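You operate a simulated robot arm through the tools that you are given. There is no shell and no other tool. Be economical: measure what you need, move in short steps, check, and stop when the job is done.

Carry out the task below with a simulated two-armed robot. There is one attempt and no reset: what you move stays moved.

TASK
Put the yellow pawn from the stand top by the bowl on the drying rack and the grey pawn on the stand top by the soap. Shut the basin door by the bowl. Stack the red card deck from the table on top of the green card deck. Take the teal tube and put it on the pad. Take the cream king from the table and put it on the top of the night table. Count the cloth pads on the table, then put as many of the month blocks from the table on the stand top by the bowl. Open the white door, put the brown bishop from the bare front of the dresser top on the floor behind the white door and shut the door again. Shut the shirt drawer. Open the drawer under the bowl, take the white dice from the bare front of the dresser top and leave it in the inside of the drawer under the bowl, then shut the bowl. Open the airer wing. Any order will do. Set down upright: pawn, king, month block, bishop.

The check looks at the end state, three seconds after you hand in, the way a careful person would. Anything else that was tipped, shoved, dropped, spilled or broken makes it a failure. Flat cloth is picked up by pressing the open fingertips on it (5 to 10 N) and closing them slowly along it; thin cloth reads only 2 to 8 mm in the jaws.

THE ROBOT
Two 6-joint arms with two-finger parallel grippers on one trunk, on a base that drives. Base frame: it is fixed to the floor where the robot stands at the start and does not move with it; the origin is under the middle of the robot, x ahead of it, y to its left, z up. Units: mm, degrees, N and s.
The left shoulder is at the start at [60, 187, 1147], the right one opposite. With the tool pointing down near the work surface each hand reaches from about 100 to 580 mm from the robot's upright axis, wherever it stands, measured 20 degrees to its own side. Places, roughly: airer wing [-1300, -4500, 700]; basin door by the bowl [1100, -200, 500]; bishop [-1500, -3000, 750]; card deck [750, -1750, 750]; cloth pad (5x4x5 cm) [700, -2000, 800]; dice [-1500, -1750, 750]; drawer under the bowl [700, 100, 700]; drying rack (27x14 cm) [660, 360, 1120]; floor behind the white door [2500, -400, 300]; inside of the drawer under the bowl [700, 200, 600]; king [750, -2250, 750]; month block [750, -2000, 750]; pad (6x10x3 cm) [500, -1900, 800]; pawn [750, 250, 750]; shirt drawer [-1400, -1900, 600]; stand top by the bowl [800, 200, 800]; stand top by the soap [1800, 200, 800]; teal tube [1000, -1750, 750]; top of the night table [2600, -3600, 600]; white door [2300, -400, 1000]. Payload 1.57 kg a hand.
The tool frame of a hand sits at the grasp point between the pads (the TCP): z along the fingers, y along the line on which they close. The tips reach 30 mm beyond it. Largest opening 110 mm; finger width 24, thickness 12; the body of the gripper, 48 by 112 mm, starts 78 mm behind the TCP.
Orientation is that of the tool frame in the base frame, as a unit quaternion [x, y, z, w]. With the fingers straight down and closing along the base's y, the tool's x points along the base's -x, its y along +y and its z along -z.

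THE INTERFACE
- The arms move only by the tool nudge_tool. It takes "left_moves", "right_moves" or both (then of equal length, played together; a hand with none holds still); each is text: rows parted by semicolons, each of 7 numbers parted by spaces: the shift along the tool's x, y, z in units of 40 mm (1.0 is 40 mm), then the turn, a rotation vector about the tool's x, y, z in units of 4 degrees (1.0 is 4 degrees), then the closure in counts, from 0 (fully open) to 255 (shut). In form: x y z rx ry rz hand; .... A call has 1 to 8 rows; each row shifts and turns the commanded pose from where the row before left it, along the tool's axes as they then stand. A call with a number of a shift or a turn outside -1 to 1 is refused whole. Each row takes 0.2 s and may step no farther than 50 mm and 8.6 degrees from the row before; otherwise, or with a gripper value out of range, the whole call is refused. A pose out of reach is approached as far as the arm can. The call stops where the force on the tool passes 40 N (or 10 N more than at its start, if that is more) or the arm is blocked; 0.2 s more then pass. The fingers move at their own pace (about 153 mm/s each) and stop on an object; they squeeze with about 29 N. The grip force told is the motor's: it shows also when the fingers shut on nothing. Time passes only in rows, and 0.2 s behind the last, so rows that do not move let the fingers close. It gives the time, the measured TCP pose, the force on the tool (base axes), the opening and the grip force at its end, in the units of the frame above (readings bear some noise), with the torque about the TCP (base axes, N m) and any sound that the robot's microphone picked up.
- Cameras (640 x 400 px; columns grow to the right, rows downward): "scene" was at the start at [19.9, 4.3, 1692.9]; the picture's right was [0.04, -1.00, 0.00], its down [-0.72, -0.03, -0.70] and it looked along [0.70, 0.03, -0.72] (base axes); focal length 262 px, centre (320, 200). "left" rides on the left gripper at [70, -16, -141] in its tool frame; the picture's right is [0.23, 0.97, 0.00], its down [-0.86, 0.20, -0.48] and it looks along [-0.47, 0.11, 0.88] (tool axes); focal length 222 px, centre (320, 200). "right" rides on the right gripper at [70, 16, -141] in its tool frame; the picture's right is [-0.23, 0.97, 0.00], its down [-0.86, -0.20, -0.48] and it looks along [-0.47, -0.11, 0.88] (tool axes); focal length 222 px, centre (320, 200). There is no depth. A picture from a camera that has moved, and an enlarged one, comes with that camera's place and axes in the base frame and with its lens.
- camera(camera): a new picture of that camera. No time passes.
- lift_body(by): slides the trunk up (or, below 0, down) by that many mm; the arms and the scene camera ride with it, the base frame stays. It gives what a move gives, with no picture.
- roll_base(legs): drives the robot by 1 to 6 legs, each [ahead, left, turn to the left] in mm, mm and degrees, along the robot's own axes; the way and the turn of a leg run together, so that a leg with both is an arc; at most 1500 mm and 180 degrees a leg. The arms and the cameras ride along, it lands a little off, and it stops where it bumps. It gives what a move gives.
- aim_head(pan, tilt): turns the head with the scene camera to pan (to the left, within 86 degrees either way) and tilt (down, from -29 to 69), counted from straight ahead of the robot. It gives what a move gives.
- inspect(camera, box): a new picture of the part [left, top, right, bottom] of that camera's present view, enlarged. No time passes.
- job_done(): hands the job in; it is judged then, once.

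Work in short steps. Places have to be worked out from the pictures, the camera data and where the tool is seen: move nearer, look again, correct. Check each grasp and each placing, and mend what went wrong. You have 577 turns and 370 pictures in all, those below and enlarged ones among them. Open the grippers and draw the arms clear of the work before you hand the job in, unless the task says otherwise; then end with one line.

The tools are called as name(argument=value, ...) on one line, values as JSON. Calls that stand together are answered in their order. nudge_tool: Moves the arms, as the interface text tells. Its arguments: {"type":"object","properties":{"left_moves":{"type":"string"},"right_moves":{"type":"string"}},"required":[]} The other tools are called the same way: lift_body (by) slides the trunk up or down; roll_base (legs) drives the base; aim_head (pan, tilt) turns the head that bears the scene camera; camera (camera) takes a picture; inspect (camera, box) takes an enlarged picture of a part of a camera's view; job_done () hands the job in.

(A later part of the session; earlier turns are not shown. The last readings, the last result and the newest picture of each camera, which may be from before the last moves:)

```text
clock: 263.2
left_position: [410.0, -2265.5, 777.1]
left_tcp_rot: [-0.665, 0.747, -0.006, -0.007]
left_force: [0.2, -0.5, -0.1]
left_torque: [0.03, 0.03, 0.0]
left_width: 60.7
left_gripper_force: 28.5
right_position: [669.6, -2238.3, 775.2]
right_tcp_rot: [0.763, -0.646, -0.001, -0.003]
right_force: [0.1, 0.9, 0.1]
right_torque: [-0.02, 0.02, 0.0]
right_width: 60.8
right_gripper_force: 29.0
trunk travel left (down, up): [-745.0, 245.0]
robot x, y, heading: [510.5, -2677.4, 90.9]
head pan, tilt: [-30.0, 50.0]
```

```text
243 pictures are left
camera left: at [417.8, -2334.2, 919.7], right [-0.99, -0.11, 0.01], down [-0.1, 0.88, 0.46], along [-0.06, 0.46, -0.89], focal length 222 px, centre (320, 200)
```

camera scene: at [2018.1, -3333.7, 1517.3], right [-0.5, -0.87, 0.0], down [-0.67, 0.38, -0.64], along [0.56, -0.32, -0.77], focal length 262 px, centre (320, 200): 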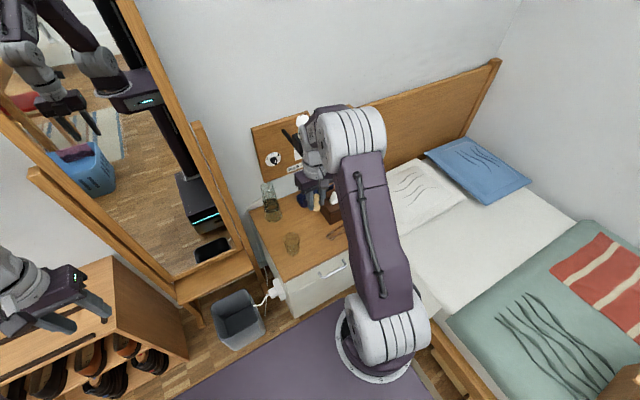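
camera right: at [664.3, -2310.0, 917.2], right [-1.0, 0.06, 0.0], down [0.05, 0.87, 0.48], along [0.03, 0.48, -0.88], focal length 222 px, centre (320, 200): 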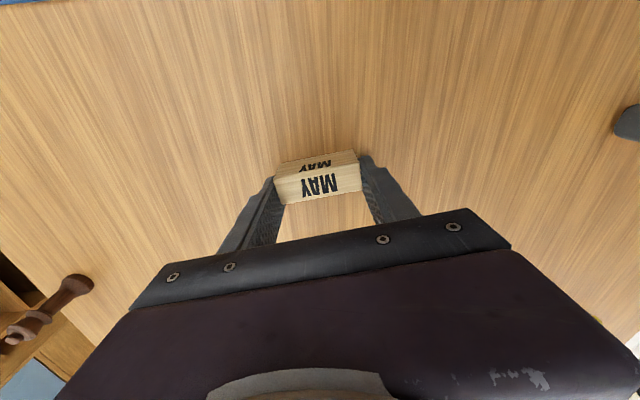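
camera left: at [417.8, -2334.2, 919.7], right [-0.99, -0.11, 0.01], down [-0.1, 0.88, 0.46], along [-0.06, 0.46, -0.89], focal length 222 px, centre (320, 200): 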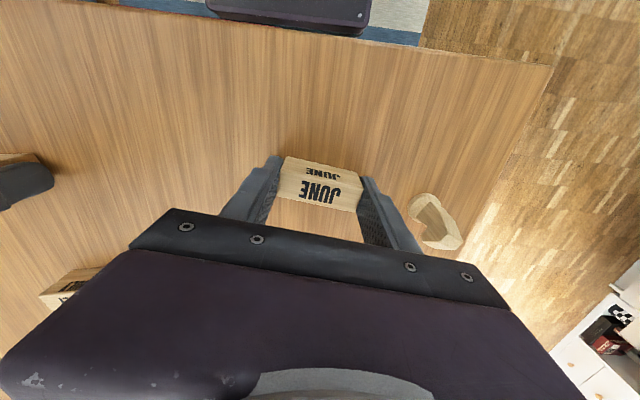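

Both blocks gripped (60.8 mm each). I lift them and drive to the counter by the west side.

nudge_tool(left_moves="0 0 -0.5 0 0 0 200;0 0 -1 0 0 0 200;0 0 -1 0 0 0 200;0 0 -1 0 0 0 200;0 0 -1 0 0 0 200;0 0 -1 0 0 0 200", right_moves="0 0 -0.5 0 0 0 200;0 0 -1 0 0 0 200;0 0 -1 0 0 0 200;0 0 -1 0 0 0 200;0 0 -1 0 0 0 200;0 0 -1 0 0 0 200")

lift_body(by=120)

roll_base(legs=[[-110, 0, -1], [0, 720, 0], [1500, 0, 0], [520, 0, 0], [0, -1230, 0]])

aim_head(pan=0, tilt=50)

camera(camera="scene")

```text
clock: 264.6
left_position: [408.1, -2264.9, 996.2]
left_tcp_rot: [-0.664, 0.747, -0.006, -0.007]
left_force: [-1.1, -0.3, 0.3]
left_torque: [0.03, 0.04, -0.05]
left_width: 61.0
left_gripper_force: 28.7
right_position: [669.8, -2243.9, 997.3]
right_tcp_rot: [0.763, -0.646, -0.001, -0.003]
right_force: [0.8, 0.4, -0.7]
right_torque: [0.01, 0.0, -0.01]
right_width: 60.6
right_gripper_force: 28.6
trunk travel left (down, up): [-745.0, 245.0]
robot x, y, heading: [509.1, -2679.9, 91.0]
head pan, tilt: [-30.0, 50.0]
```

```text
clock: 266.1
left_position: [407.7, -2262.4, 1115.2]
left_tcp_rot: [-0.665, 0.747, -0.006, -0.007]
left_force: [-0.4, 0.4, -0.6]
left_torque: [-0.02, -0.01, -0.02]
left_width: 60.5
left_gripper_force: 28.9
right_position: [669.2, -2242.0, 1116.4]
right_tcp_rot: [0.764, -0.645, -0.003, -0.002]
right_force: [0.3, -0.4, 0.1]
right_torque: [0.0, 0.01, -0.02]
right_width: 60.8
right_gripper_force: 28.9
trunk travel left (down, up): [-865.0, 125.0]
robot x, y, heading: [510.4, -2680.3, 90.9]
head pan, tilt: [-30.0, 50.0]
```

```text
clock: 286.3
left_position: [917.0, -358.4, 1117.0]
left_tcp_rot: [-0.656, 0.754, -0.006, -0.007]
left_force: [-0.6, 0.0, -0.2]
left_torque: [-0.02, 0.04, -0.01]
left_width: 60.8
left_gripper_force: 28.5
right_position: [1179.4, -343.1, 1115.9]
right_tcp_rot: [0.756, -0.654, -0.001, -0.003]
right_force: [0.6, -0.1, -0.6]
right_torque: [0.02, 0.0, -0.01]
right_width: 60.8
right_gripper_force: 28.9
trunk travel left (down, up): [-865.0, 125.0]
robot x, y, heading: [1013.0, -774.0, 89.9]
head pan, tilt: [-30.0, 50.0]
```

```text
clock: 287.3
left_position: [917.6, -356.7, 1116.2]
left_tcp_rot: [-0.657, 0.754, -0.006, -0.008]
left_force: [-0.1, -0.2, -0.2]
left_torque: [0.0, -0.01, 0.02]
left_width: 60.8
left_gripper_force: 28.6
right_position: [1179.5, -342.9, 1115.4]
right_tcp_rot: [0.756, -0.654, -0.001, -0.002]
right_force: [-0.1, 0.1, -0.5]
right_torque: [0.0, -0.02, 0.0]
right_width: 60.6
right_gripper_force: 29.5
trunk travel left (down, up): [-865.0, 125.0]
robot x, y, heading: [1010.5, -775.7, 89.9]
head pan, tilt: [0.0, 50.0]
```

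```text
242 pictures are left
camera scene: at [1011.0, -757.6, 1777.3], right [1.0, 0.0, 0.0], down [0.0, -0.77, -0.64], along [0.0, 0.64, -0.77], focal length 262 px, centre (320, 200)
```

scene: 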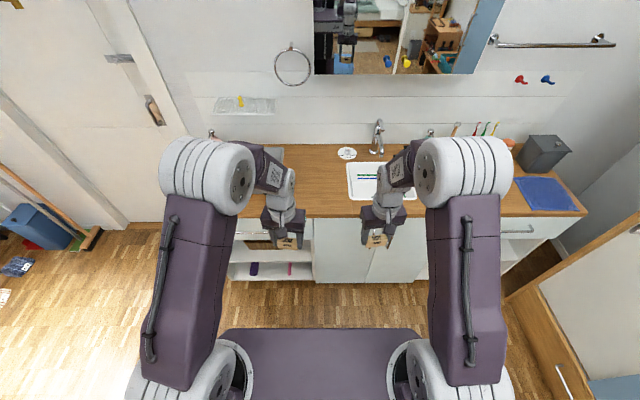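

I drive up to the counter (robot y≈-420) and check with the hand cameras.

roll_base(legs=[[355, -20, 0]])

camera(camera="left")

camera(camera="right")

```text
clock: 289.6
left_position: [943.1, -7.4, 1115.5]
left_tcp_rot: [-0.654, 0.757, -0.005, -0.007]
left_force: [0.2, -0.3, -0.1]
left_torque: [0.01, -0.02, 0.02]
left_width: 60.9
left_gripper_force: 29.2
right_position: [1205.0, 4.9, 1116.4]
right_tcp_rot: [0.754, -0.657, -0.002, -0.004]
right_force: [-0.2, -0.6, -0.9]
right_torque: [0.03, -0.01, 0.0]
right_width: 60.6
right_gripper_force: 29.2
trunk travel left (down, up): [-865.0, 125.0]
robot x, y, heading: [1032.8, -426.6, 89.1]
head pan, tilt: [0.0, 50.0]
```

```text
241 pictures are left
camera left: at [949.7, -76.2, 1259.7], right [-1.0, -0.08, 0.01], down [-0.07, 0.88, 0.46], along [-0.04, 0.46, -0.89], focal length 222 px, centre (320, 200)
```

left: 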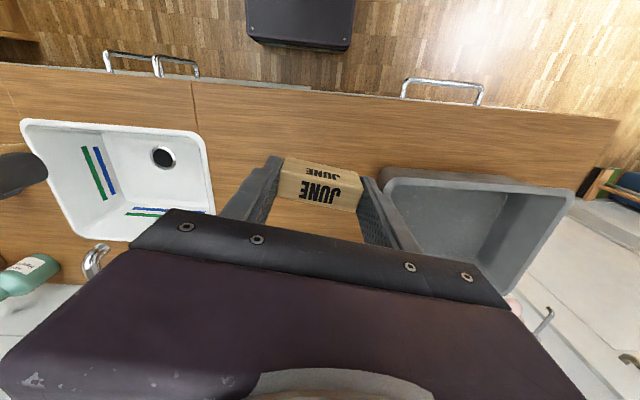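

```text
240 pictures are left
camera right: at [1197.8, -67.1, 1257.5], right [-1.0, 0.09, 0.0], down [0.08, 0.87, 0.48], along [0.05, 0.48, -0.87], focal length 222 px, centre (320, 200)
```

right: 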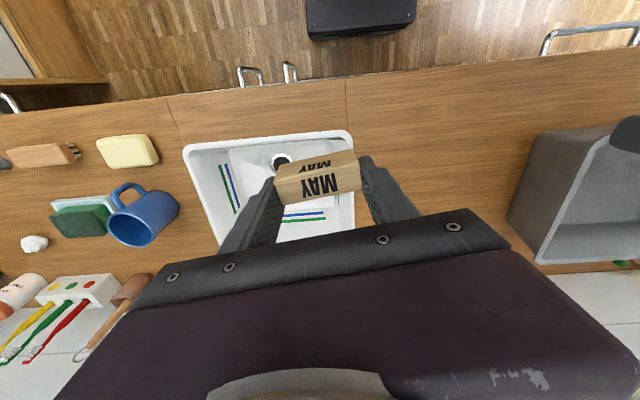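

Seam at x≈1155 and bowl's right edge ≈845. JUNE goes down at (943, 5), MAY at (1088, 8). I start both.

nudge_tool(left_moves="-0.05 0 0.6 0 0 0 200;-0.05 0 0.6 0 0 0 200;-0.05 0 0.6 0 0 0 200;-0.05 0 0.6 0 0 0 200;-0.05 0 0.6 0 0 0 200;-0.05 0 0.6 0 0 0 200;0 0 0.6 0 0 0 200;0 0 0.6 0 0 0 200", right_moves="-0.14 0.72 0 0 0 0 200;-0.14 0.72 0 0 0 0 200;-0.14 0.72 0 0 0 0 200;-0.14 0.72 0 0 0 0 200;0 0 1 0 0 0 200;0 0 1 0 0 0 200;0 0 1 0 0 0 200;0 0 1 0 0 0 200")

camera(camera="left")

camera(camera="right")

```text
clock: 291.4
left_position: [943.7, 3.2, 922.2]
left_tcp_rot: [-0.653, 0.757, -0.007, -0.009]
left_force: [-0.1, -0.4, -0.6]
left_torque: [-0.04, 0.01, 0.01]
left_width: 60.9
left_gripper_force: 28.8
right_position: [1085.9, 15.4, 957.3]
right_tcp_rot: [0.754, -0.657, -0.001, -0.003]
right_force: [0.7, 1.1, -0.4]
right_torque: [0.0, -0.01, -0.01]
right_width: 60.9
right_gripper_force: 28.7
trunk travel left (down, up): [-865.0, 125.0]
robot x, y, heading: [1036.6, -423.4, 89.3]
head pan, tilt: [0.0, 50.0]
```

```text
239 pictures are left
camera left: at [949.8, -65.5, 1065.3], right [-1.0, -0.08, 0.01], down [-0.07, 0.88, 0.46], along [-0.04, 0.46, -0.89], focal length 222 px, centre (320, 200)
```

left: 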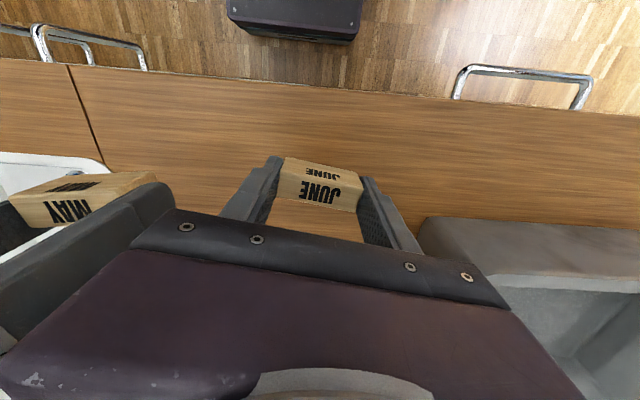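

```text
238 pictures are left
camera right: at [1078.3, -55.7, 1097.4], right [-1.0, 0.09, 0.0], down [0.08, 0.87, 0.48], along [0.05, 0.48, -0.88], focal length 222 px, centre (320, 200)
```

right: 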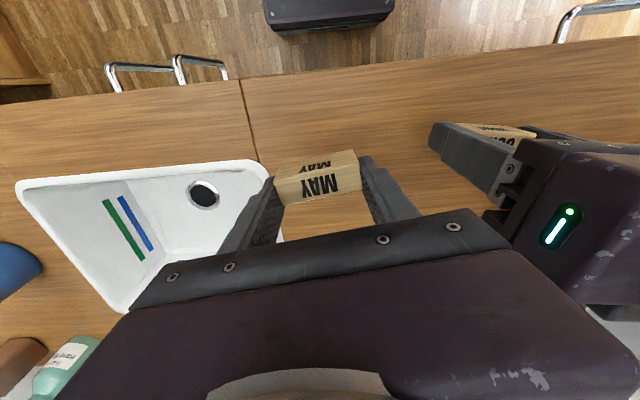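

I lower JUNE to contact and shift MAY 14 mm forward away from the basin rim.

nudge_tool(left_moves="0 0 0.2 0 0 0 200;0 0 0.15 0 0 0 200;0 0 0.1 0 0 0 200;0 0 0 0 0 0 200", right_moves="0.35 0 0.3 0 0 0 200;0 0 0.5 0 0 0 200;0 0 0.3 0 0 0 200;0 0 0.1 0 0 0 200")

```text
clock: 292.4
left_position: [943.5, 1.6, 906.1]
left_tcp_rot: [-0.653, 0.757, -0.005, -0.008]
left_force: [-0.1, -0.4, -0.5]
left_torque: [0.0, 0.03, 0.01]
left_width: 60.5
left_gripper_force: 28.8
right_position: [1090.1, -0.5, 908.5]
right_tcp_rot: [0.754, -0.657, -0.001, -0.003]
right_force: [-1.3, 0.5, 0.8]
right_torque: [0.0, 0.0, -0.04]
right_width: 60.8
right_gripper_force: 29.0
trunk travel left (down, up): [-865.0, 125.0]
robot x, y, heading: [1030.7, -424.6, 89.4]
head pan, tilt: [0.0, 50.0]
```

nudge_tool(left_moves="0 0 0.05 0 0 0 200;0 0 0.05 0 0 0 200", right_moves="0 0 0.08 0 0 0 200;0 0 0.06 0 0 0 200")

```text
clock: 293.0
left_position: [943.3, 1.9, 903.3]
left_tcp_rot: [-0.653, 0.757, -0.006, -0.008]
left_force: [-0.7, 0.0, -0.1]
left_torque: [0.0, -0.01, 0.03]
left_width: 60.7
left_gripper_force: 28.8
right_position: [1092.2, 0.4, 902.3]
right_tcp_rot: [0.753, -0.658, -0.001, -0.003]
right_force: [1.0, -0.1, 0.7]
right_torque: [-0.04, -0.01, 0.0]
right_width: 60.6
right_gripper_force: 28.7
trunk travel left (down, up): [-865.0, 125.0]
robot x, y, heading: [1031.1, -420.0, 89.3]
head pan, tilt: [0.0, 50.0]
```

nudge_tool(left_moves="0 0 0.06 0 0 0 200;0 0 0.06 0 0 0 200", right_moves="0 0 0.06 0 0 0 200;0 0 0.06 0 0 0 200")

```text
clock: 293.6
left_position: [944.3, 2.3, 897.0]
left_tcp_rot: [-0.653, 0.757, -0.006, -0.008]
left_force: [0.4, 1.0, -0.2]
left_torque: [-0.01, -0.04, -0.01]
left_width: 60.9
left_gripper_force: 29.5
right_position: [1090.4, 0.8, 897.5]
right_tcp_rot: [0.753, -0.658, 0.0, -0.002]
right_force: [0.2, -0.3, -0.3]
right_torque: [-0.02, -0.01, 0.02]
right_width: 60.7
right_gripper_force: 29.0
trunk travel left (down, up): [-865.0, 125.0]
robot x, y, heading: [1031.4, -423.6, 89.4]
head pan, tilt: [0.0, 50.0]
```

nudge_tool(left_moves="0 0 0.06 0 0 0 200;0 0 0.06 0 0 0 200", right_moves="0 0 0.06 0 0 0 200;0 0 0.06 0 0 0 200")

camera(camera="left")

```text
clock: 294.2
left_position: [945.2, 3.2, 892.8]
left_tcp_rot: [-0.653, 0.757, -0.005, -0.008]
left_force: [-0.6, 0.3, -0.7]
left_torque: [0.03, 0.05, 0.0]
left_width: 60.8
left_gripper_force: 28.4
right_position: [1091.7, 0.1, 892.5]
right_tcp_rot: [0.754, -0.657, -0.001, -0.002]
right_force: [0.1, -0.1, -0.3]
right_torque: [-0.01, 0.02, -0.01]
right_width: 60.6
right_gripper_force: 28.8
trunk travel left (down, up): [-865.0, 125.0]
robot x, y, heading: [1031.5, -423.8, 89.0]
head pan, tilt: [0.0, 50.0]
```

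```text
237 pictures are left
camera left: at [950.9, -66.1, 1035.3], right [-1.0, -0.08, 0.01], down [-0.07, 0.88, 0.46], along [-0.04, 0.46, -0.89], focal length 222 px, centre (320, 200)
```

left: 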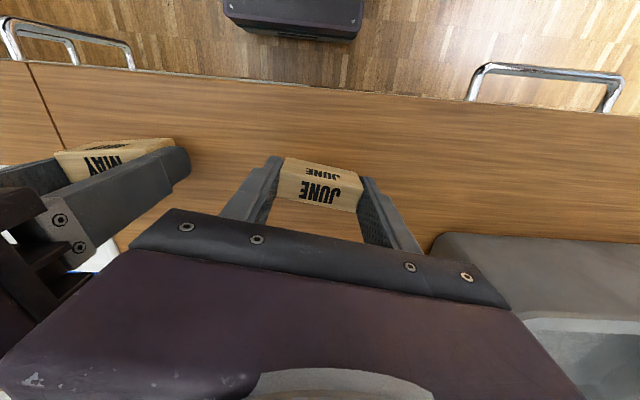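

nudge_tool(left_moves="0 0 0.08 0 0 0 200;0 0 0.08 0 0 0 200;0 0 0.08 0 0 0 200", right_moves="0 0 0.08 0 0 0 200;0 0 0.08 0 0 0 200;0 0 0.08 0 0 0 200")

```text
clock: 295.0
left_position: [945.2, 0.9, 885.8]
left_tcp_rot: [-0.653, 0.757, -0.003, -0.005]
left_force: [-4.3, 2.4, 27.0]
left_torque: [0.01, 0.1, 0.02]
left_width: 60.7
left_gripper_force: 29.3
right_position: [1090.8, 0.4, 886.4]
right_tcp_rot: [0.754, -0.657, -0.005, -0.004]
right_force: [1.4, 3.3, 20.4]
right_torque: [-0.12, 0.13, -0.02]
right_width: 60.7
right_gripper_force: 28.8
trunk travel left (down, up): [-865.0, 125.0]
robot x, y, heading: [1030.9, -421.7, 89.4]
head pan, tilt: [0.0, 50.0]
```

Both in contact (counter ≈ 850). Ease, open and rise.

nudge_tool(left_moves="0 0 -0.06 0 0 0 200;0 0 0 0 0 0 90;0 0 0 0 0 0 75;0 0 0 0 0 0 75;0 0 -0.4 0 0 0 75;0 0 -0.8 0 0 0 75;0 0 -1 0 0 0 75;0 0 -1 0 0 0 75", right_moves="0 0 -0.06 0 0 0 200;0 0 0 0 0 0 90;0 0 0 0 0 0 75;0 0 0 0 0 0 75;0 0 -0.4 0 0 0 75;0 0 -0.8 0 0 0 75;0 0 -1 0 0 0 75;0 0 -1 0 0 0 75")

camera(camera="left")

camera(camera="right")

```text
clock: 296.8
left_position: [945.5, 4.9, 1011.2]
left_tcp_rot: [-0.653, 0.757, -0.005, -0.007]
left_force: [0.2, 0.5, 0.1]
left_torque: [0.02, -0.05, 0.01]
left_width: 77.8
left_gripper_force: 0.1
right_position: [1091.8, -0.7, 1012.9]
right_tcp_rot: [0.753, -0.658, 0.0, -0.003]
right_force: [-0.1, -0.1, 0.2]
right_torque: [-0.01, 0.03, 0.01]
right_width: 77.6
right_gripper_force: 0.1
trunk travel left (down, up): [-865.0, 125.0]
robot x, y, heading: [1030.9, -427.0, 89.2]
head pan, tilt: [0.0, 50.0]
```

```text
236 pictures are left
camera left: at [951.0, -64.6, 1155.1], right [-1.0, -0.08, 0.01], down [-0.07, 0.88, 0.46], along [-0.04, 0.46, -0.89], focal length 222 px, centre (320, 200)
```

left: 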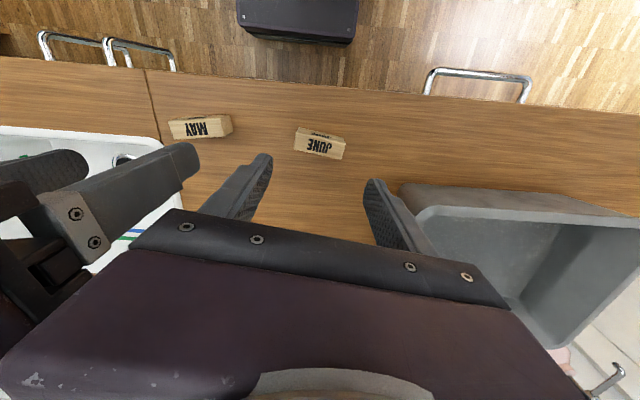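

```text
235 pictures are left
camera right: at [1083.9, -71.6, 1153.5], right [-1.0, 0.09, 0.0], down [0.08, 0.87, 0.48], along [0.05, 0.48, -0.88], focal length 222 px, centre (320, 200)
```

right: 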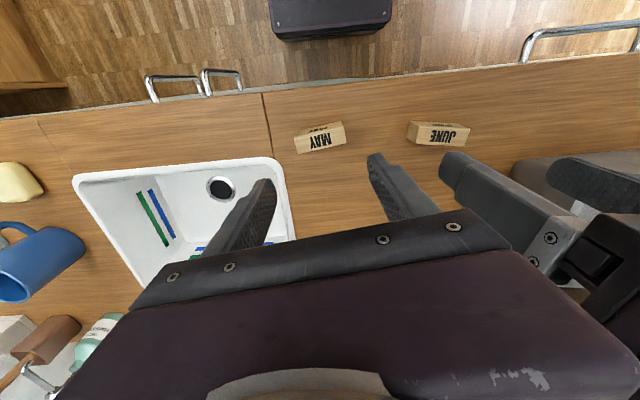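

Two month blocks are placed (2 cloth pads counted). Next, with free hands, I open the drawer under the bowl. I stand beside the counter facing +x so the left fingers can straddle the handle bar.

nudge_tool(left_moves="0 0 -1 0 0 -0.9 75;0 0 -1 0 0 -1 75", right_moves="0 0 -1 0 0 1 75;0 0 -1 0 0 1.0 75")

roll_base(legs=[[-360, 0, 0], [0, 0, -89.2], [-660, 0, 0], [0, 340, 0]])

camera(camera="left")

aim_head(pan=40, tilt=50)

camera(camera="scene")

```text
clock: 297.4
left_position: [945.0, 3.2, 1094.6]
left_tcp_rot: [-0.702, 0.712, -0.005, -0.008]
left_force: [1.1, -0.3, -0.2]
left_torque: [0.03, 0.0, 0.0]
left_width: 77.8
left_gripper_force: 0.0
right_position: [1090.7, -5.6, 1095.4]
right_tcp_rot: [-0.704, 0.71, 0.003, 0.004]
right_force: [0.6, 0.2, 0.7]
right_torque: [0.06, 0.01, 0.05]
right_width: 78.0
right_gripper_force: 0.1
trunk travel left (down, up): [-865.0, 125.0]
robot x, y, heading: [1033.4, -427.9, 89.3]
head pan, tilt: [0.0, 50.0]
```

```text
clock: 308.5
left_position: [803.1, -344.8, 1092.4]
left_tcp_rot: [-0.004, 1.0, 0.003, -0.01]
left_force: [0.3, 0.1, -0.9]
left_torque: [0.0, -0.02, 0.0]
left_width: 77.7
left_gripper_force: 0.0
right_position: [798.1, -490.2, 1094.0]
right_tcp_rot: [-0.009, 1.0, 0.0, 0.003]
right_force: [-0.1, 0.7, -0.5]
right_torque: [0.03, -0.01, -0.03]
right_width: 77.7
right_gripper_force: 0.0
trunk travel left (down, up): [-865.0, 125.0]
robot x, y, heading: [373.4, -443.1, 0.6]
head pan, tilt: [0.0, 50.0]
```

```text
234 pictures are left
camera left: at [735.0, -363.2, 1235.6], right [-0.24, 0.97, 0.01], down [0.86, 0.2, 0.46], along [0.45, 0.12, -0.89], focal length 222 px, centre (320, 200)
```

left: 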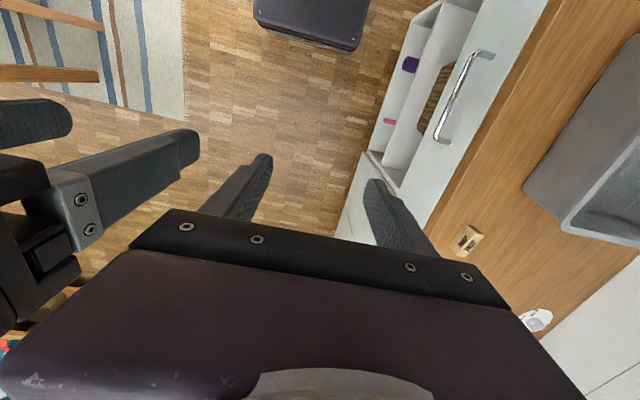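

```text
clock: 309.6
left_position: [802.0, -344.1, 1092.9]
left_tcp_rot: [-0.005, 1.0, 0.001, -0.01]
left_force: [0.7, -1.1, -0.2]
left_torque: [-0.02, 0.03, -0.01]
left_width: 77.5
left_gripper_force: 0.1
right_position: [798.1, -488.9, 1093.0]
right_tcp_rot: [-0.01, 1.0, -0.001, 0.003]
right_force: [0.7, 0.0, -0.5]
right_torque: [0.03, 0.02, 0.05]
right_width: 77.8
right_gripper_force: 0.0
trunk travel left (down, up): [-865.0, 125.0]
robot x, y, heading: [376.7, -441.5, 0.7]
head pan, tilt: [40.0, 50.0]
```

```text
233 pictures are left
camera scene: at [371.9, -392.0, 1777.3], right [0.65, -0.76, 0.0], down [-0.58, -0.5, -0.64], along [0.49, 0.42, -0.77], focal length 262 px, centre (320, 200)
```

scene: 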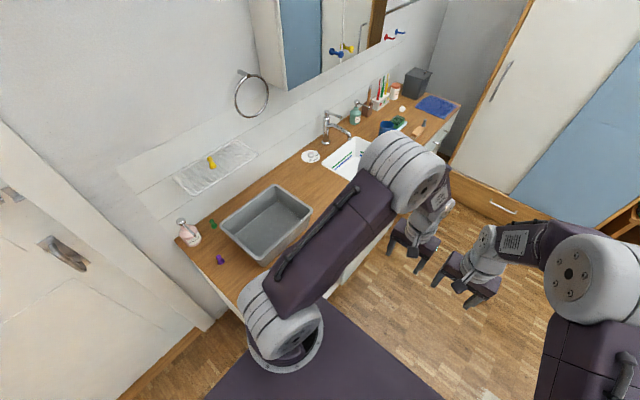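

The handle bar is ≈(700, -94, 777) with little gap to the counter edge, so I'll grip it with the hand horizontal (fingers pointing +y, closing vertically). I move the right hand aside and start rotating the left.

nudge_tool(left_moves="0 0 0 -1 0 0 75;0 0 0 -1 0 0 75;0 0 0 -1 0 0 75;0 0 0 -1 0 0 75;0 0 0 -1 0 0 75;0 0 0 -1 0 0 75;0 0 0 -1 0 0 75;0 0 0 -1 0 0 75", right_moves="0.3 -0.8 0 0 0 0 75;0.3 -0.8 0 0 0 0 75;0.3 -0.8 0 0 0 0 75;0.3 -0.8 0 0 0 0 75;0.3 -0.8 0 0 0 0 75;0.3 -0.8 0 0 0 0 75;0 0 0 0 0 0 75;0 0 0 0 0 0 75")

nudge_tool(left_moves="0 0 0 -1 0 0 75;0 0 0 -1 0 0 75;0 0 0 -1 0 0 75;0 0 0 -1 0 0 75;0 0 0 -1 0 0 75;0 0 0 -1 0 0 75;0 0 0 -1 0 0 75;0 0 0 -1 0 0 75")

nudge_tool(left_moves="0 0 0 -1 0 0 120;0 0 0 -1 0 0 120;0 0 0 -1 0 0 120;0 0 0 -1 0 0 120;0 0 0 -1 0 0 120;0 0 0 -1 0 0 120")

camera(camera="left")

camera(camera="scene")

```text
clock: 311.4
left_position: [801.5, -344.9, 1092.6]
left_tcp_rot: [-0.001, 0.96, 0.278, -0.011]
left_force: [0.6, -0.4, 0.4]
left_torque: [-0.01, 0.0, 0.06]
left_width: 78.0
left_gripper_force: 0.1
right_position: [729.5, -683.7, 1093.6]
right_tcp_rot: [-0.01, 1.0, 0.0, 0.003]
right_force: [1.1, 0.3, 0.0]
right_torque: [0.0, -0.02, -0.01]
right_width: 77.9
right_gripper_force: 0.0
trunk travel left (down, up): [-865.0, 125.0]
robot x, y, heading: [374.7, -438.4, 0.6]
head pan, tilt: [40.0, 50.0]
```

```text
clock: 313.2
left_position: [802.2, -344.1, 1092.1]
left_tcp_rot: [0.001, 0.847, 0.532, -0.011]
left_force: [0.1, 0.3, -0.6]
left_torque: [0.01, 0.01, 0.01]
left_width: 77.7
left_gripper_force: 0.1
right_position: [730.0, -683.0, 1094.4]
right_tcp_rot: [-0.009, 1.0, -0.002, 0.003]
right_force: [-0.2, 0.0, 0.2]
right_torque: [0.0, 0.02, -0.02]
right_width: 77.7
right_gripper_force: 0.0
trunk travel left (down, up): [-865.0, 125.0]
robot x, y, heading: [372.4, -439.6, 0.5]
head pan, tilt: [40.0, 50.0]
```

```text
clock: 314.6
left_position: [788.1, -322.2, 1099.3]
left_tcp_rot: [0.004, 0.719, 0.695, -0.008]
left_force: [-0.4, 0.2, -0.2]
left_torque: [0.03, -0.02, 0.0]
left_width: 58.1
left_gripper_force: 0.0
left hand out of reach, approached as far as the arm can: row 5, 6
right_position: [730.8, -683.6, 1094.4]
right_tcp_rot: [-0.009, 1.0, -0.001, 0.004]
right_force: [0.1, 0.2, -0.7]
right_torque: [0.03, -0.01, 0.02]
right_width: 77.8
right_gripper_force: 0.0
trunk travel left (down, up): [-865.0, 125.0]
robot x, y, heading: [370.7, -442.5, 1.0]
head pan, tilt: [40.0, 50.0]
```

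```text
232 pictures are left
camera left: at [717.5, -465.8, 1089.2], right [-0.21, 0.03, 0.98], down [0.86, -0.47, 0.2], along [0.46, 0.88, 0.07], focal length 222 px, centre (320, 200)
```

left: 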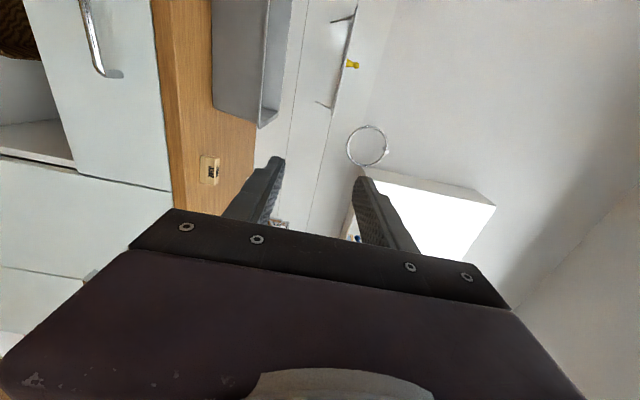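

```text
231 pictures are left
camera scene: at [371.6, -391.1, 1777.3], right [0.65, -0.76, 0.0], down [-0.58, -0.5, -0.64], along [0.49, 0.42, -0.77], focal length 262 px, centre (320, 200)
```

scene: 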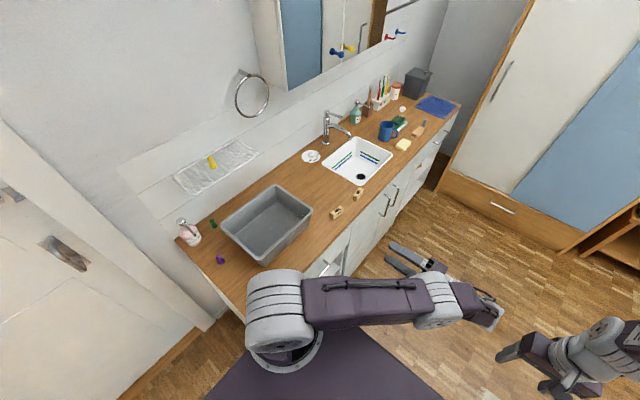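

The left hand is horizontal. I lower the trunk to the handle's height and shift toward its middle.

lift_body(by=-320)

nudge_tool(left_moves="0.7 0 0.4 0 0 0 150;0.7 0 0.4 0 0 0 150;0.7 0 0.4 0 0 0 150;0 0 0.4 0 0 0 150")

camera(camera="left")

camera(camera="scene")

```text
clock: 317.8
left_position: [786.8, -324.5, 778.7]
left_tcp_rot: [0.005, 0.719, 0.695, -0.009]
left_force: [0.7, -0.4, 0.8]
left_torque: [0.03, -0.01, -0.01]
left_width: 58.4
left_gripper_force: 0.0
right_position: [731.1, -682.4, 774.3]
right_tcp_rot: [-0.009, 1.0, -0.001, 0.002]
right_force: [0.0, 0.5, 0.3]
right_torque: [0.04, -0.02, -0.02]
right_width: 77.5
right_gripper_force: 0.1
trunk travel left (down, up): [-545.0, 445.0]
robot x, y, heading: [370.7, -443.0, 0.5]
head pan, tilt: [40.0, 50.0]
```

```text
clock: 318.8
left_position: [703.6, -260.7, 778.5]
left_tcp_rot: [0.005, 0.72, 0.694, -0.009]
left_force: [0.0, 0.5, 0.3]
left_torque: [-0.01, -0.01, 0.0]
left_width: 45.3
left_gripper_force: 0.0
right_position: [730.1, -682.9, 771.6]
right_tcp_rot: [-0.009, 1.0, -0.001, 0.002]
right_force: [-0.8, 0.0, -0.1]
right_torque: [0.02, -0.01, -0.02]
right_width: 77.8
right_gripper_force: 0.0
trunk travel left (down, up): [-545.0, 445.0]
robot x, y, heading: [368.6, -449.1, 0.5]
head pan, tilt: [40.0, 50.0]
```

```text
230 pictures are left
camera left: at [633.3, -402.6, 768.2], right [-0.21, 0.03, 0.98], down [0.86, -0.47, 0.2], along [0.46, 0.88, 0.07], focal length 222 px, centre (320, 200)
```

left: 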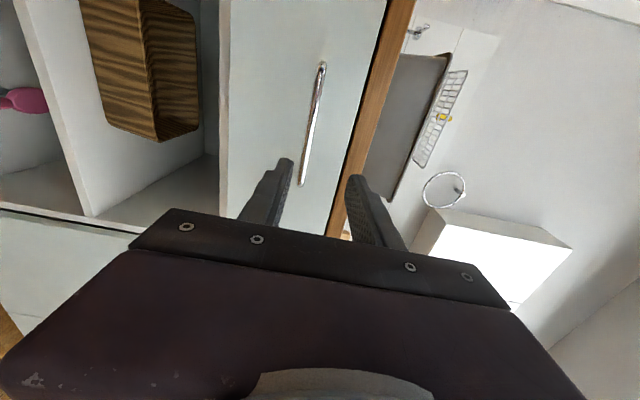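

```text
229 pictures are left
camera scene: at [372.4, -390.9, 1457.3], right [0.65, -0.76, 0.0], down [-0.58, -0.5, -0.64], along [0.49, 0.42, -0.77], focal length 262 px, centre (320, 200)
```

scene: 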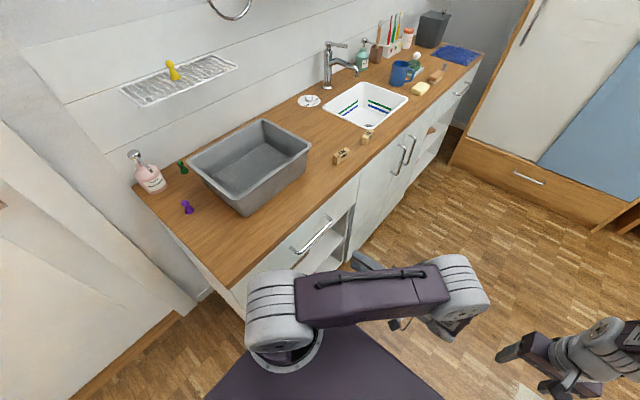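

The bar is at z≈760, x 619–774. I lower 18 mm and advance until the bar is between the fingers.

nudge_tool(left_moves="0.15 -0.45 0 0 0 0 150;0 0 0.9 0 0 0 150;0 0 0.9 0 0 0 150;0 0 0.9 0 0 0 150;0 0 0.7 0 0 0 150")

camera(camera="left")

inspect(camera="scene", box=[220, 180, 420, 320])

```text
clock: 319.9
left_position: [695.7, -125.9, 755.6]
left_tcp_rot: [0.004, 0.719, 0.694, -0.008]
left_force: [-0.1, 1.0, 0.1]
left_torque: [0.0, 0.01, 0.01]
left_width: 45.2
left_gripper_force: 0.1
right_position: [730.9, -682.7, 774.8]
right_tcp_rot: [-0.011, 1.0, 0.0, 0.002]
right_force: [-0.3, 0.3, 0.4]
right_torque: [0.0, 0.03, -0.03]
right_width: 77.8
right_gripper_force: 0.1
trunk travel left (down, up): [-545.0, 445.0]
robot x, y, heading: [372.6, -442.2, 0.6]
head pan, tilt: [40.0, 50.0]
```

```text
228 pictures are left
camera left: at [626.9, -267.1, 745.2], right [-0.21, 0.03, 0.98], down [0.86, -0.47, 0.2], along [0.46, 0.88, 0.07], focal length 222 px, centre (320, 200)
```

left: 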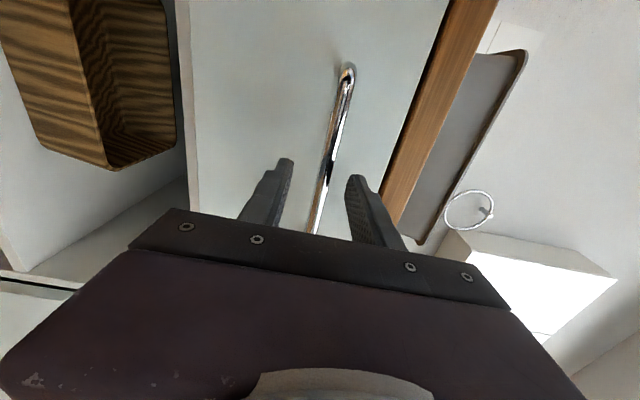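

```text
2.86 times, centred on (320, 250) of scene
camera zoom: at [371.9, -390.7, 1457.3], right [0.65, -0.76, 0.0], down [-0.58, -0.5, -0.64], along [0.49, 0.42, -0.77], focal length 748 px, centre (320, 57)
```

zoom: 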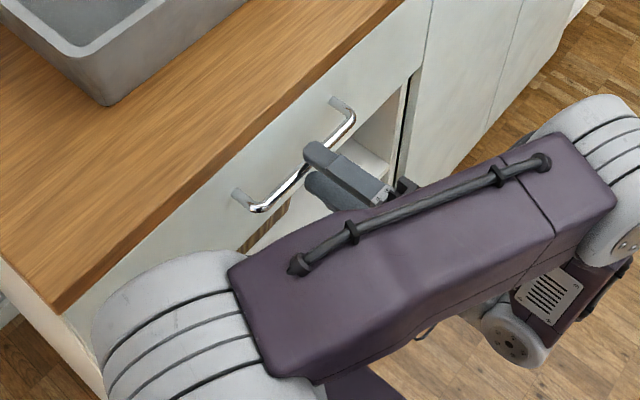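

The bar lies between the tips. I advance 16 mm and close.

nudge_tool(left_moves="0 0 0.4 0 0 0 150;0 0 0 0 0 0 255;0 0 0 0 0 0 255;0 0 0 0 0 0 255")

inspect(camera="scene", box=[220, 180, 420, 320])

```text
clock: 320.9
left_position: [696.4, -110.2, 758.0]
left_tcp_rot: [0.005, 0.717, 0.697, -0.008]
left_force: [8.8, 5.1, 27.8]
left_torque: [0.28, -0.69, 0.17]
left_width: 11.9
left_gripper_force: 29.4
right_position: [729.6, -683.9, 774.8]
right_tcp_rot: [-0.009, 1.0, 0.001, 0.004]
right_force: [0.2, -0.2, -0.4]
right_torque: [-0.02, 0.01, -0.04]
right_width: 77.4
right_gripper_force: 0.1
trunk travel left (down, up): [-545.0, 445.0]
robot x, y, heading: [371.4, -441.0, 0.9]
head pan, tilt: [40.0, 50.0]
```

```text
2.86 times, centred on (320, 250) of scene
camera zoom: at [370.8, -392.8, 1457.6], right [0.65, -0.76, 0.0], down [-0.58, -0.5, -0.64], along [0.49, 0.42, -0.77], focal length 748 px, centre (320, 57)
```

zoom: 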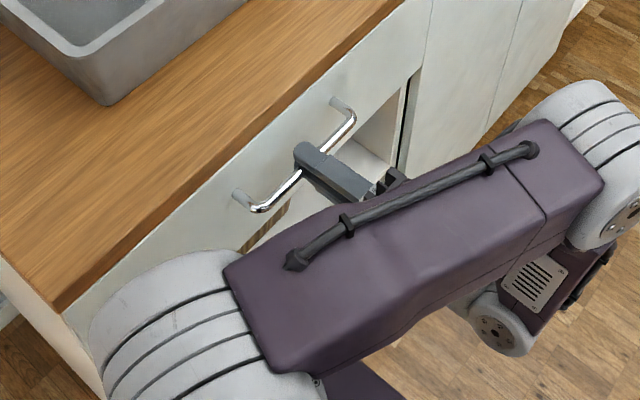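

Bar gripped. I relieve the vertical load a little and pull the drawer by driving the base away.

nudge_tool(left_moves="0 0.1 0 0 0 0 255;0 0 -0.5 0 0 0 255;0 0 -0.5 0 0 0 255")

roll_base(legs=[[0, -120, 0]])

camera(camera="scene")

```text
clock: 321.8
left_position: [696.5, -149.6, 757.2]
left_tcp_rot: [0.005, 0.721, 0.693, -0.01]
left_force: [-6.9, -2.3, -21.7]
left_torque: [-0.22, -0.75, -0.46]
left_width: 12.0
left_gripper_force: 29.8
right_position: [732.0, -681.7, 772.6]
right_tcp_rot: [-0.01, 1.0, -0.002, 0.003]
right_force: [0.3, 0.1, -0.5]
right_torque: [-0.01, 0.0, 0.02]
right_width: 77.6
right_gripper_force: 0.1
trunk travel left (down, up): [-545.0, 445.0]
robot x, y, heading: [374.8, -441.0, 0.9]
head pan, tilt: [40.0, 50.0]
```

```text
clock: 323.0
left_position: [696.5, -259.0, 757.7]
left_tcp_rot: [0.003, 0.722, 0.691, -0.011]
left_force: [-3.9, -1.6, -10.8]
left_torque: [-0.18, -0.79, -0.44]
left_width: 12.1
left_gripper_force: 28.9
right_position: [731.9, -793.7, 773.9]
right_tcp_rot: [-0.01, 1.0, -0.001, 0.003]
right_force: [-0.5, -0.2, -0.1]
right_torque: [0.04, 0.01, -0.02]
right_width: 77.7
right_gripper_force: 0.2
trunk travel left (down, up): [-545.0, 445.0]
robot x, y, heading: [377.5, -551.7, 0.8]
head pan, tilt: [40.0, 50.0]
stopped in leg 1: the force on the tool passed its limit (the readings are from after the stop); the commanded pose is now the measured one
```

```text
225 pictures are left
camera scene: at [373.2, -502.7, 1457.4], right [0.65, -0.76, 0.0], down [-0.58, -0.5, -0.64], along [0.49, 0.42, -0.77], focal length 262 px, centre (320, 200)
```

scene: 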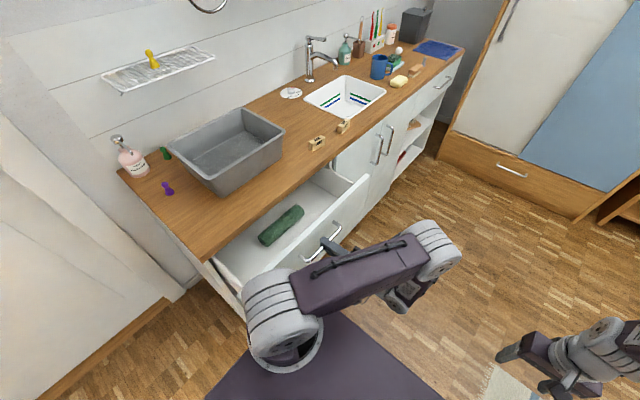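

The drawer is ~150 mm open. I try a little further with the arm.

nudge_tool(left_moves="0 0 -0.3 0 0 0 255;0 0 -0.4 0 0 0 255;0 0 -0.4 0 0 0 255")

```text
clock: 323.8
left_position: [697.1, -301.1, 757.4]
left_tcp_rot: [0.003, 0.724, 0.69, -0.012]
left_force: [-9.5, 0.5, -26.9]
left_torque: [-0.28, -0.69, 0.16]
left_width: 11.9
left_gripper_force: 29.1
right_position: [731.8, -791.5, 774.3]
right_tcp_rot: [-0.01, 1.0, -0.001, 0.002]
right_force: [0.0, 0.5, -0.1]
right_torque: [-0.01, 0.0, -0.04]
right_width: 77.6
right_gripper_force: 0.1
trunk travel left (down, up): [-545.0, 445.0]
robot x, y, heading: [372.6, -551.9, 0.7]
head pan, tilt: [40.0, 50.0]
```

About 190 mm open — plenty. I release the handle and back off.

nudge_tool(left_moves="0 -0.08 0 0 0 0 255;0 0 0 0 0 0 150;0 0 0 0 0 0 150;0 0 -1 0 0 0 150;0 0 -1 0 0 0 150")

camera(camera="scene")

```text
clock: 325.0
left_position: [697.1, -383.8, 761.1]
left_tcp_rot: [0.003, 0.721, 0.693, -0.011]
left_force: [-0.1, 0.4, 1.3]
left_torque: [0.0, -0.02, 0.01]
left_width: 45.0
left_gripper_force: 0.1
right_position: [732.5, -791.5, 774.0]
right_tcp_rot: [-0.01, 1.0, -0.001, 0.003]
right_force: [-0.2, 0.8, -0.5]
right_torque: [-0.01, 0.0, 0.0]
right_width: 77.8
right_gripper_force: 0.1
trunk travel left (down, up): [-545.0, 445.0]
robot x, y, heading: [372.5, -548.2, 0.7]
head pan, tilt: [40.0, 50.0]
```

```text
224 pictures are left
camera scene: at [372.7, -501.3, 1457.3], right [0.65, -0.76, 0.0], down [-0.58, -0.5, -0.64], along [0.49, 0.42, -0.77], focal length 262 px, centre (320, 200)
```

scene: 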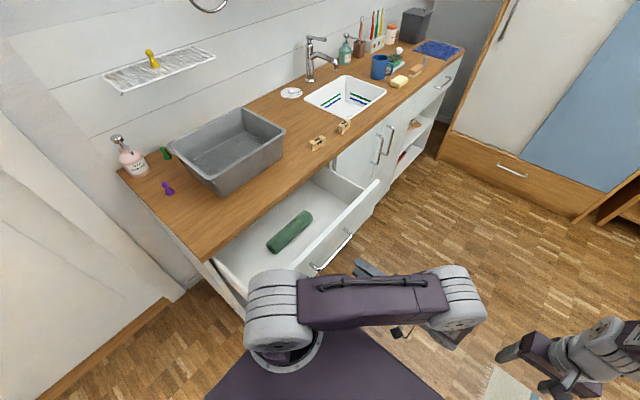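

The drawer is open. I drive toward the wardrobe and meanwhile turn the left hand back down.

roll_base(legs=[[0, -230, 0], [1280, 0, 0]])

lift_body(by=200)

nudge_tool(left_moves="0 0 0 1 0 0 150;0 0 0 1 0 0 150;0 0 0 1 0 0 150;0 0 0 1 0 0 150;0 0 0 1 0 0 150;0 0 0 1 0 0 150;0 0 0 1 0 0 150;0 0 0 1 0 0 150")

nudge_tool(left_moves="0 0 0 1 0 0 150;0 0 0 1 0 0 150;0 0 0 1 0 0 150;0 0 0 1 0 0 150;0 0 0 1 0 0 150;0 0 0 1 0 0 150;0 0 0 1 0 0 150;0 0 0 0.5 0 0 150")

aim_head(pan=10, tilt=25)

camera(camera="scene")

```text
clock: 332.8
left_position: [1989.9, -605.8, 761.4]
left_tcp_rot: [0.009, 0.722, 0.692, -0.005]
left_force: [0.7, 0.0, 0.3]
left_torque: [0.03, 0.01, 0.0]
left_width: 45.2
left_gripper_force: 0.1
right_position: [2018.6, -1016.4, 773.1]
right_tcp_rot: [-0.002, 1.0, 0.0, 0.003]
right_force: [0.8, -0.6, 0.1]
right_torque: [0.01, 0.01, 0.0]
right_width: 77.6
right_gripper_force: 0.2
trunk travel left (down, up): [-545.0, 445.0]
robot x, y, heading: [1664.1, -770.4, -0.3]
head pan, tilt: [40.0, 50.0]
```

```text
clock: 335.0
left_position: [1989.0, -607.1, 959.9]
left_tcp_rot: [0.009, 0.722, 0.692, -0.005]
left_force: [0.2, -0.3, -0.5]
left_torque: [-0.05, 0.0, 0.01]
left_width: 45.4
left_gripper_force: 0.0
right_position: [2018.1, -1015.6, 973.8]
right_tcp_rot: [-0.002, 1.0, -0.001, 0.003]
right_force: [-0.4, -0.9, 0.0]
right_torque: [0.01, -0.02, -0.01]
right_width: 77.5
right_gripper_force: 0.0
trunk travel left (down, up): [-745.0, 245.0]
robot x, y, heading: [1665.4, -771.3, -0.3]
head pan, tilt: [40.0, 50.0]
```

```text
clock: 336.8
left_position: [1990.0, -606.6, 961.1]
left_tcp_rot: [0.007, 0.884, 0.467, -0.007]
left_force: [-0.2, -0.4, 0.1]
left_torque: [0.0, 0.01, 0.02]
left_width: 45.3
left_gripper_force: 0.1
right_position: [2017.3, -1016.0, 974.6]
right_tcp_rot: [-0.003, 1.0, -0.001, 0.002]
right_force: [-0.5, -0.6, -0.1]
right_torque: [-0.02, 0.0, 0.0]
right_width: 77.8
right_gripper_force: 0.0
trunk travel left (down, up): [-745.0, 245.0]
robot x, y, heading: [1664.1, -768.5, 0.1]
head pan, tilt: [40.0, 50.0]
```

```text
clock: 338.6
left_position: [1989.1, -606.4, 960.0]
left_tcp_rot: [0.005, 0.975, 0.222, -0.008]
left_force: [0.1, -0.3, 0.8]
left_torque: [0.0, -0.01, -0.01]
left_width: 45.1
left_gripper_force: 0.1
right_position: [2018.3, -1015.9, 973.8]
right_tcp_rot: [-0.002, 1.0, -0.001, 0.002]
right_force: [-0.4, 0.4, -0.5]
right_torque: [0.02, 0.0, 0.0]
right_width: 78.1
right_gripper_force: 0.0
trunk travel left (down, up): [-745.0, 245.0]
robot x, y, heading: [1669.4, -766.0, -0.1]
head pan, tilt: [40.0, 50.0]
```

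```text
clock: 339.5
left_position: [1989.9, -605.6, 959.8]
left_tcp_rot: [0.005, 0.975, 0.222, -0.009]
left_force: [-0.7, -0.2, -0.1]
left_torque: [0.01, 0.03, -0.02]
left_width: 45.3
left_gripper_force: 0.1
right_position: [2017.5, -1016.0, 974.0]
right_tcp_rot: [-0.003, 1.0, -0.001, 0.002]
right_force: [-1.0, -0.2, -0.2]
right_torque: [-0.04, -0.04, 0.03]
right_width: 77.8
right_gripper_force: 0.0
trunk travel left (down, up): [-745.0, 245.0]
robot x, y, heading: [1665.0, -768.1, -0.0]
head pan, tilt: [10.0, 25.0]
```

```text
223 pictures are left
camera scene: at [1695.0, -752.1, 1694.7], right [0.17, -0.99, 0.0], down [-0.42, -0.07, -0.91], along [0.89, 0.15, -0.42], focal length 262 px, centre (320, 200)
```

scene: 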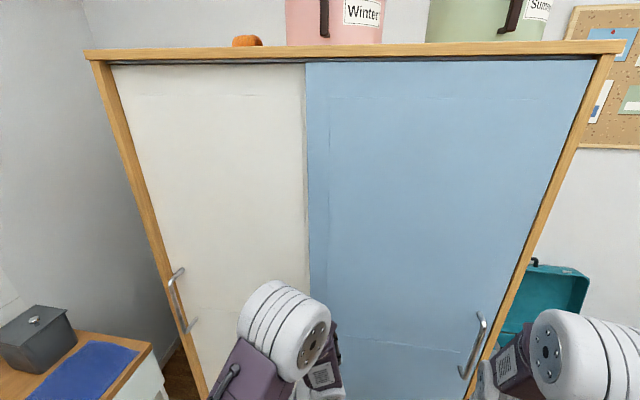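

These are sliding doors: the white panel runs behind the blue one, with its bar handle on the left. I finish turning the left hand down, move up to the handle and look.

nudge_tool(left_moves="0 0 0 1 0 0 255;0 0 0 1 0 0 255;0 0 0 1 0 0 255;0 0 0 1 0 0 255;0 0 0 1 0 0 255;0 0 0 1 0 0 255;0 0 0 0.4 0 0 255")

lift_body(by=160)

roll_base(legs=[[0, 370, 0]])

aim_head(pan=15, tilt=40)

camera(camera="scene")

camera(camera="left")

```text
clock: 341.1
left_position: [1989.4, -606.9, 960.8]
left_tcp_rot: [0.003, 1.0, 0.0, -0.01]
left_force: [0.0, -0.5, 0.0]
left_torque: [-0.01, 0.01, 0.02]
left_width: 0.0
left_gripper_force: 21.2
right_position: [2018.6, -1016.6, 973.0]
right_tcp_rot: [-0.003, 1.0, -0.001, 0.003]
right_force: [0.3, 0.0, -0.4]
right_torque: [0.02, 0.03, -0.03]
right_width: 77.8
right_gripper_force: 0.1
trunk travel left (down, up): [-745.0, 245.0]
robot x, y, heading: [1664.4, -770.1, -0.3]
head pan, tilt: [10.0, 25.0]
```

```text
clock: 342.9
left_position: [1989.3, -606.6, 1120.6]
left_tcp_rot: [0.003, 1.0, 0.0, -0.009]
left_force: [-0.4, -0.3, 0.8]
left_torque: [0.0, 0.02, 0.03]
left_width: 0.0
left_gripper_force: 21.6
right_position: [2018.6, -1016.0, 1133.2]
right_tcp_rot: [-0.003, 1.0, -0.001, 0.002]
right_force: [1.2, 0.4, -0.1]
right_torque: [0.01, 0.01, -0.01]
right_width: 77.5
right_gripper_force: 0.0
trunk travel left (down, up): [-905.0, 85.0]
robot x, y, heading: [1663.2, -771.2, 0.1]
head pan, tilt: [10.0, 25.0]
```

```text
clock: 345.3
left_position: [1992.7, -235.9, 1122.1]
left_tcp_rot: [0.005, 1.0, 0.002, -0.01]
left_force: [0.5, 0.4, -0.3]
left_torque: [0.0, 0.01, 0.0]
left_width: 0.0
left_gripper_force: 21.4
right_position: [2018.3, -644.8, 1133.1]
right_tcp_rot: [0.001, 1.0, 0.0, 0.003]
right_force: [0.9, -0.1, 0.4]
right_torque: [0.0, 0.0, 0.01]
right_width: 77.8
right_gripper_force: 0.1
trunk travel left (down, up): [-905.0, 85.0]
robot x, y, heading: [1669.6, -396.5, -0.5]
head pan, tilt: [10.0, 25.0]
```

```text
clock: 346.1
left_position: [1992.0, -233.9, 1120.5]
left_tcp_rot: [0.006, 1.0, 0.0, -0.01]
left_force: [0.4, -1.0, 0.4]
left_torque: [0.02, 0.01, 0.02]
left_width: 0.0
left_gripper_force: 21.7
right_position: [2019.0, -643.4, 1134.0]
right_tcp_rot: [0.001, 1.0, -0.001, 0.003]
right_force: [0.6, 0.2, 0.9]
right_torque: [-0.01, 0.01, -0.05]
right_width: 77.6
right_gripper_force: 0.0
trunk travel left (down, up): [-905.0, 85.0]
robot x, y, heading: [1665.1, -395.6, -0.4]
head pan, tilt: [15.0, 40.0]
```

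```text
222 pictures are left
camera scene: at [1689.1, -371.3, 1831.5], right [0.25, -0.97, 0.0], down [-0.62, -0.16, -0.77], along [0.74, 0.19, -0.64], focal length 262 px, centre (320, 200)
```

scene: 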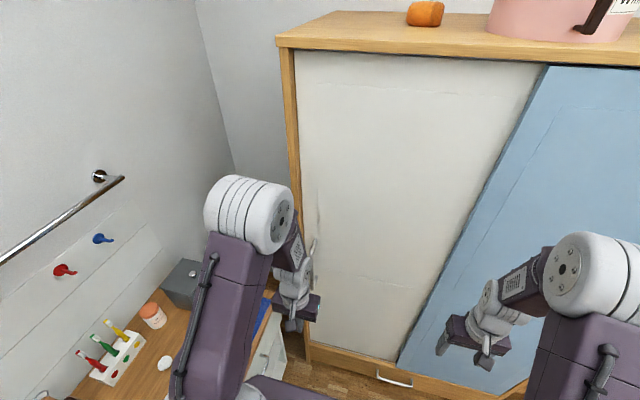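

```text
221 pictures are left
camera left: at [1925.3, -249.5, 1263.5], right [-0.22, 0.98, 0.0], down [0.87, 0.19, 0.46], along [0.45, 0.1, -0.89], focal length 222 px, centre (320, 200)
```

left: 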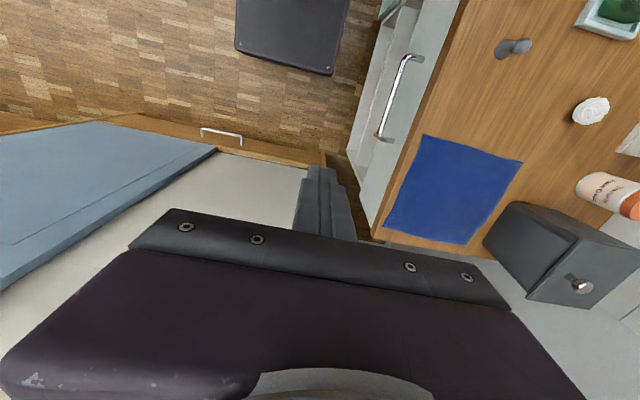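

I zoom on the handle next to the left hand.

inspect(camera="scene", box=[260, 200, 380, 380])

camera(camera="right")

```text
2.22 times, centred on (320, 290) of scene
camera zoom: at [1689.1, -371.3, 1831.5], right [0.25, -0.97, 0.0], down [-0.62, -0.16, -0.77], along [0.74, 0.19, -0.64], focal length 582 px, centre (320, 0)
```

zoom: 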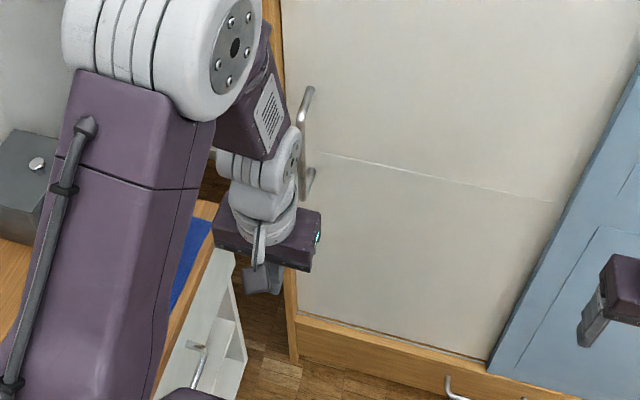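

```text
219 pictures are left
camera right: at [1947.4, -625.4, 1274.8], right [0.23, 0.97, 0.0], down [0.85, -0.2, 0.48], along [0.47, -0.11, -0.88], focal length 222 px, centre (320, 200)
```

right: 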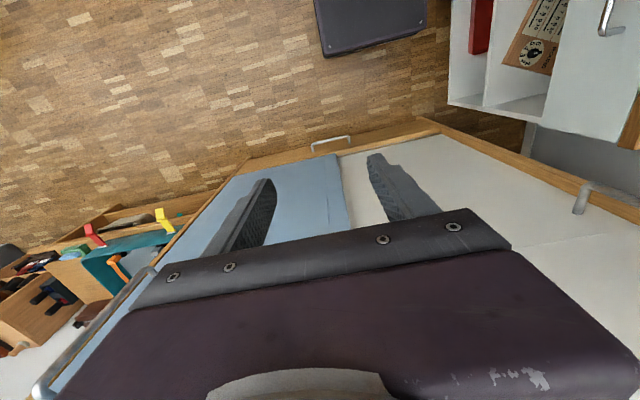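

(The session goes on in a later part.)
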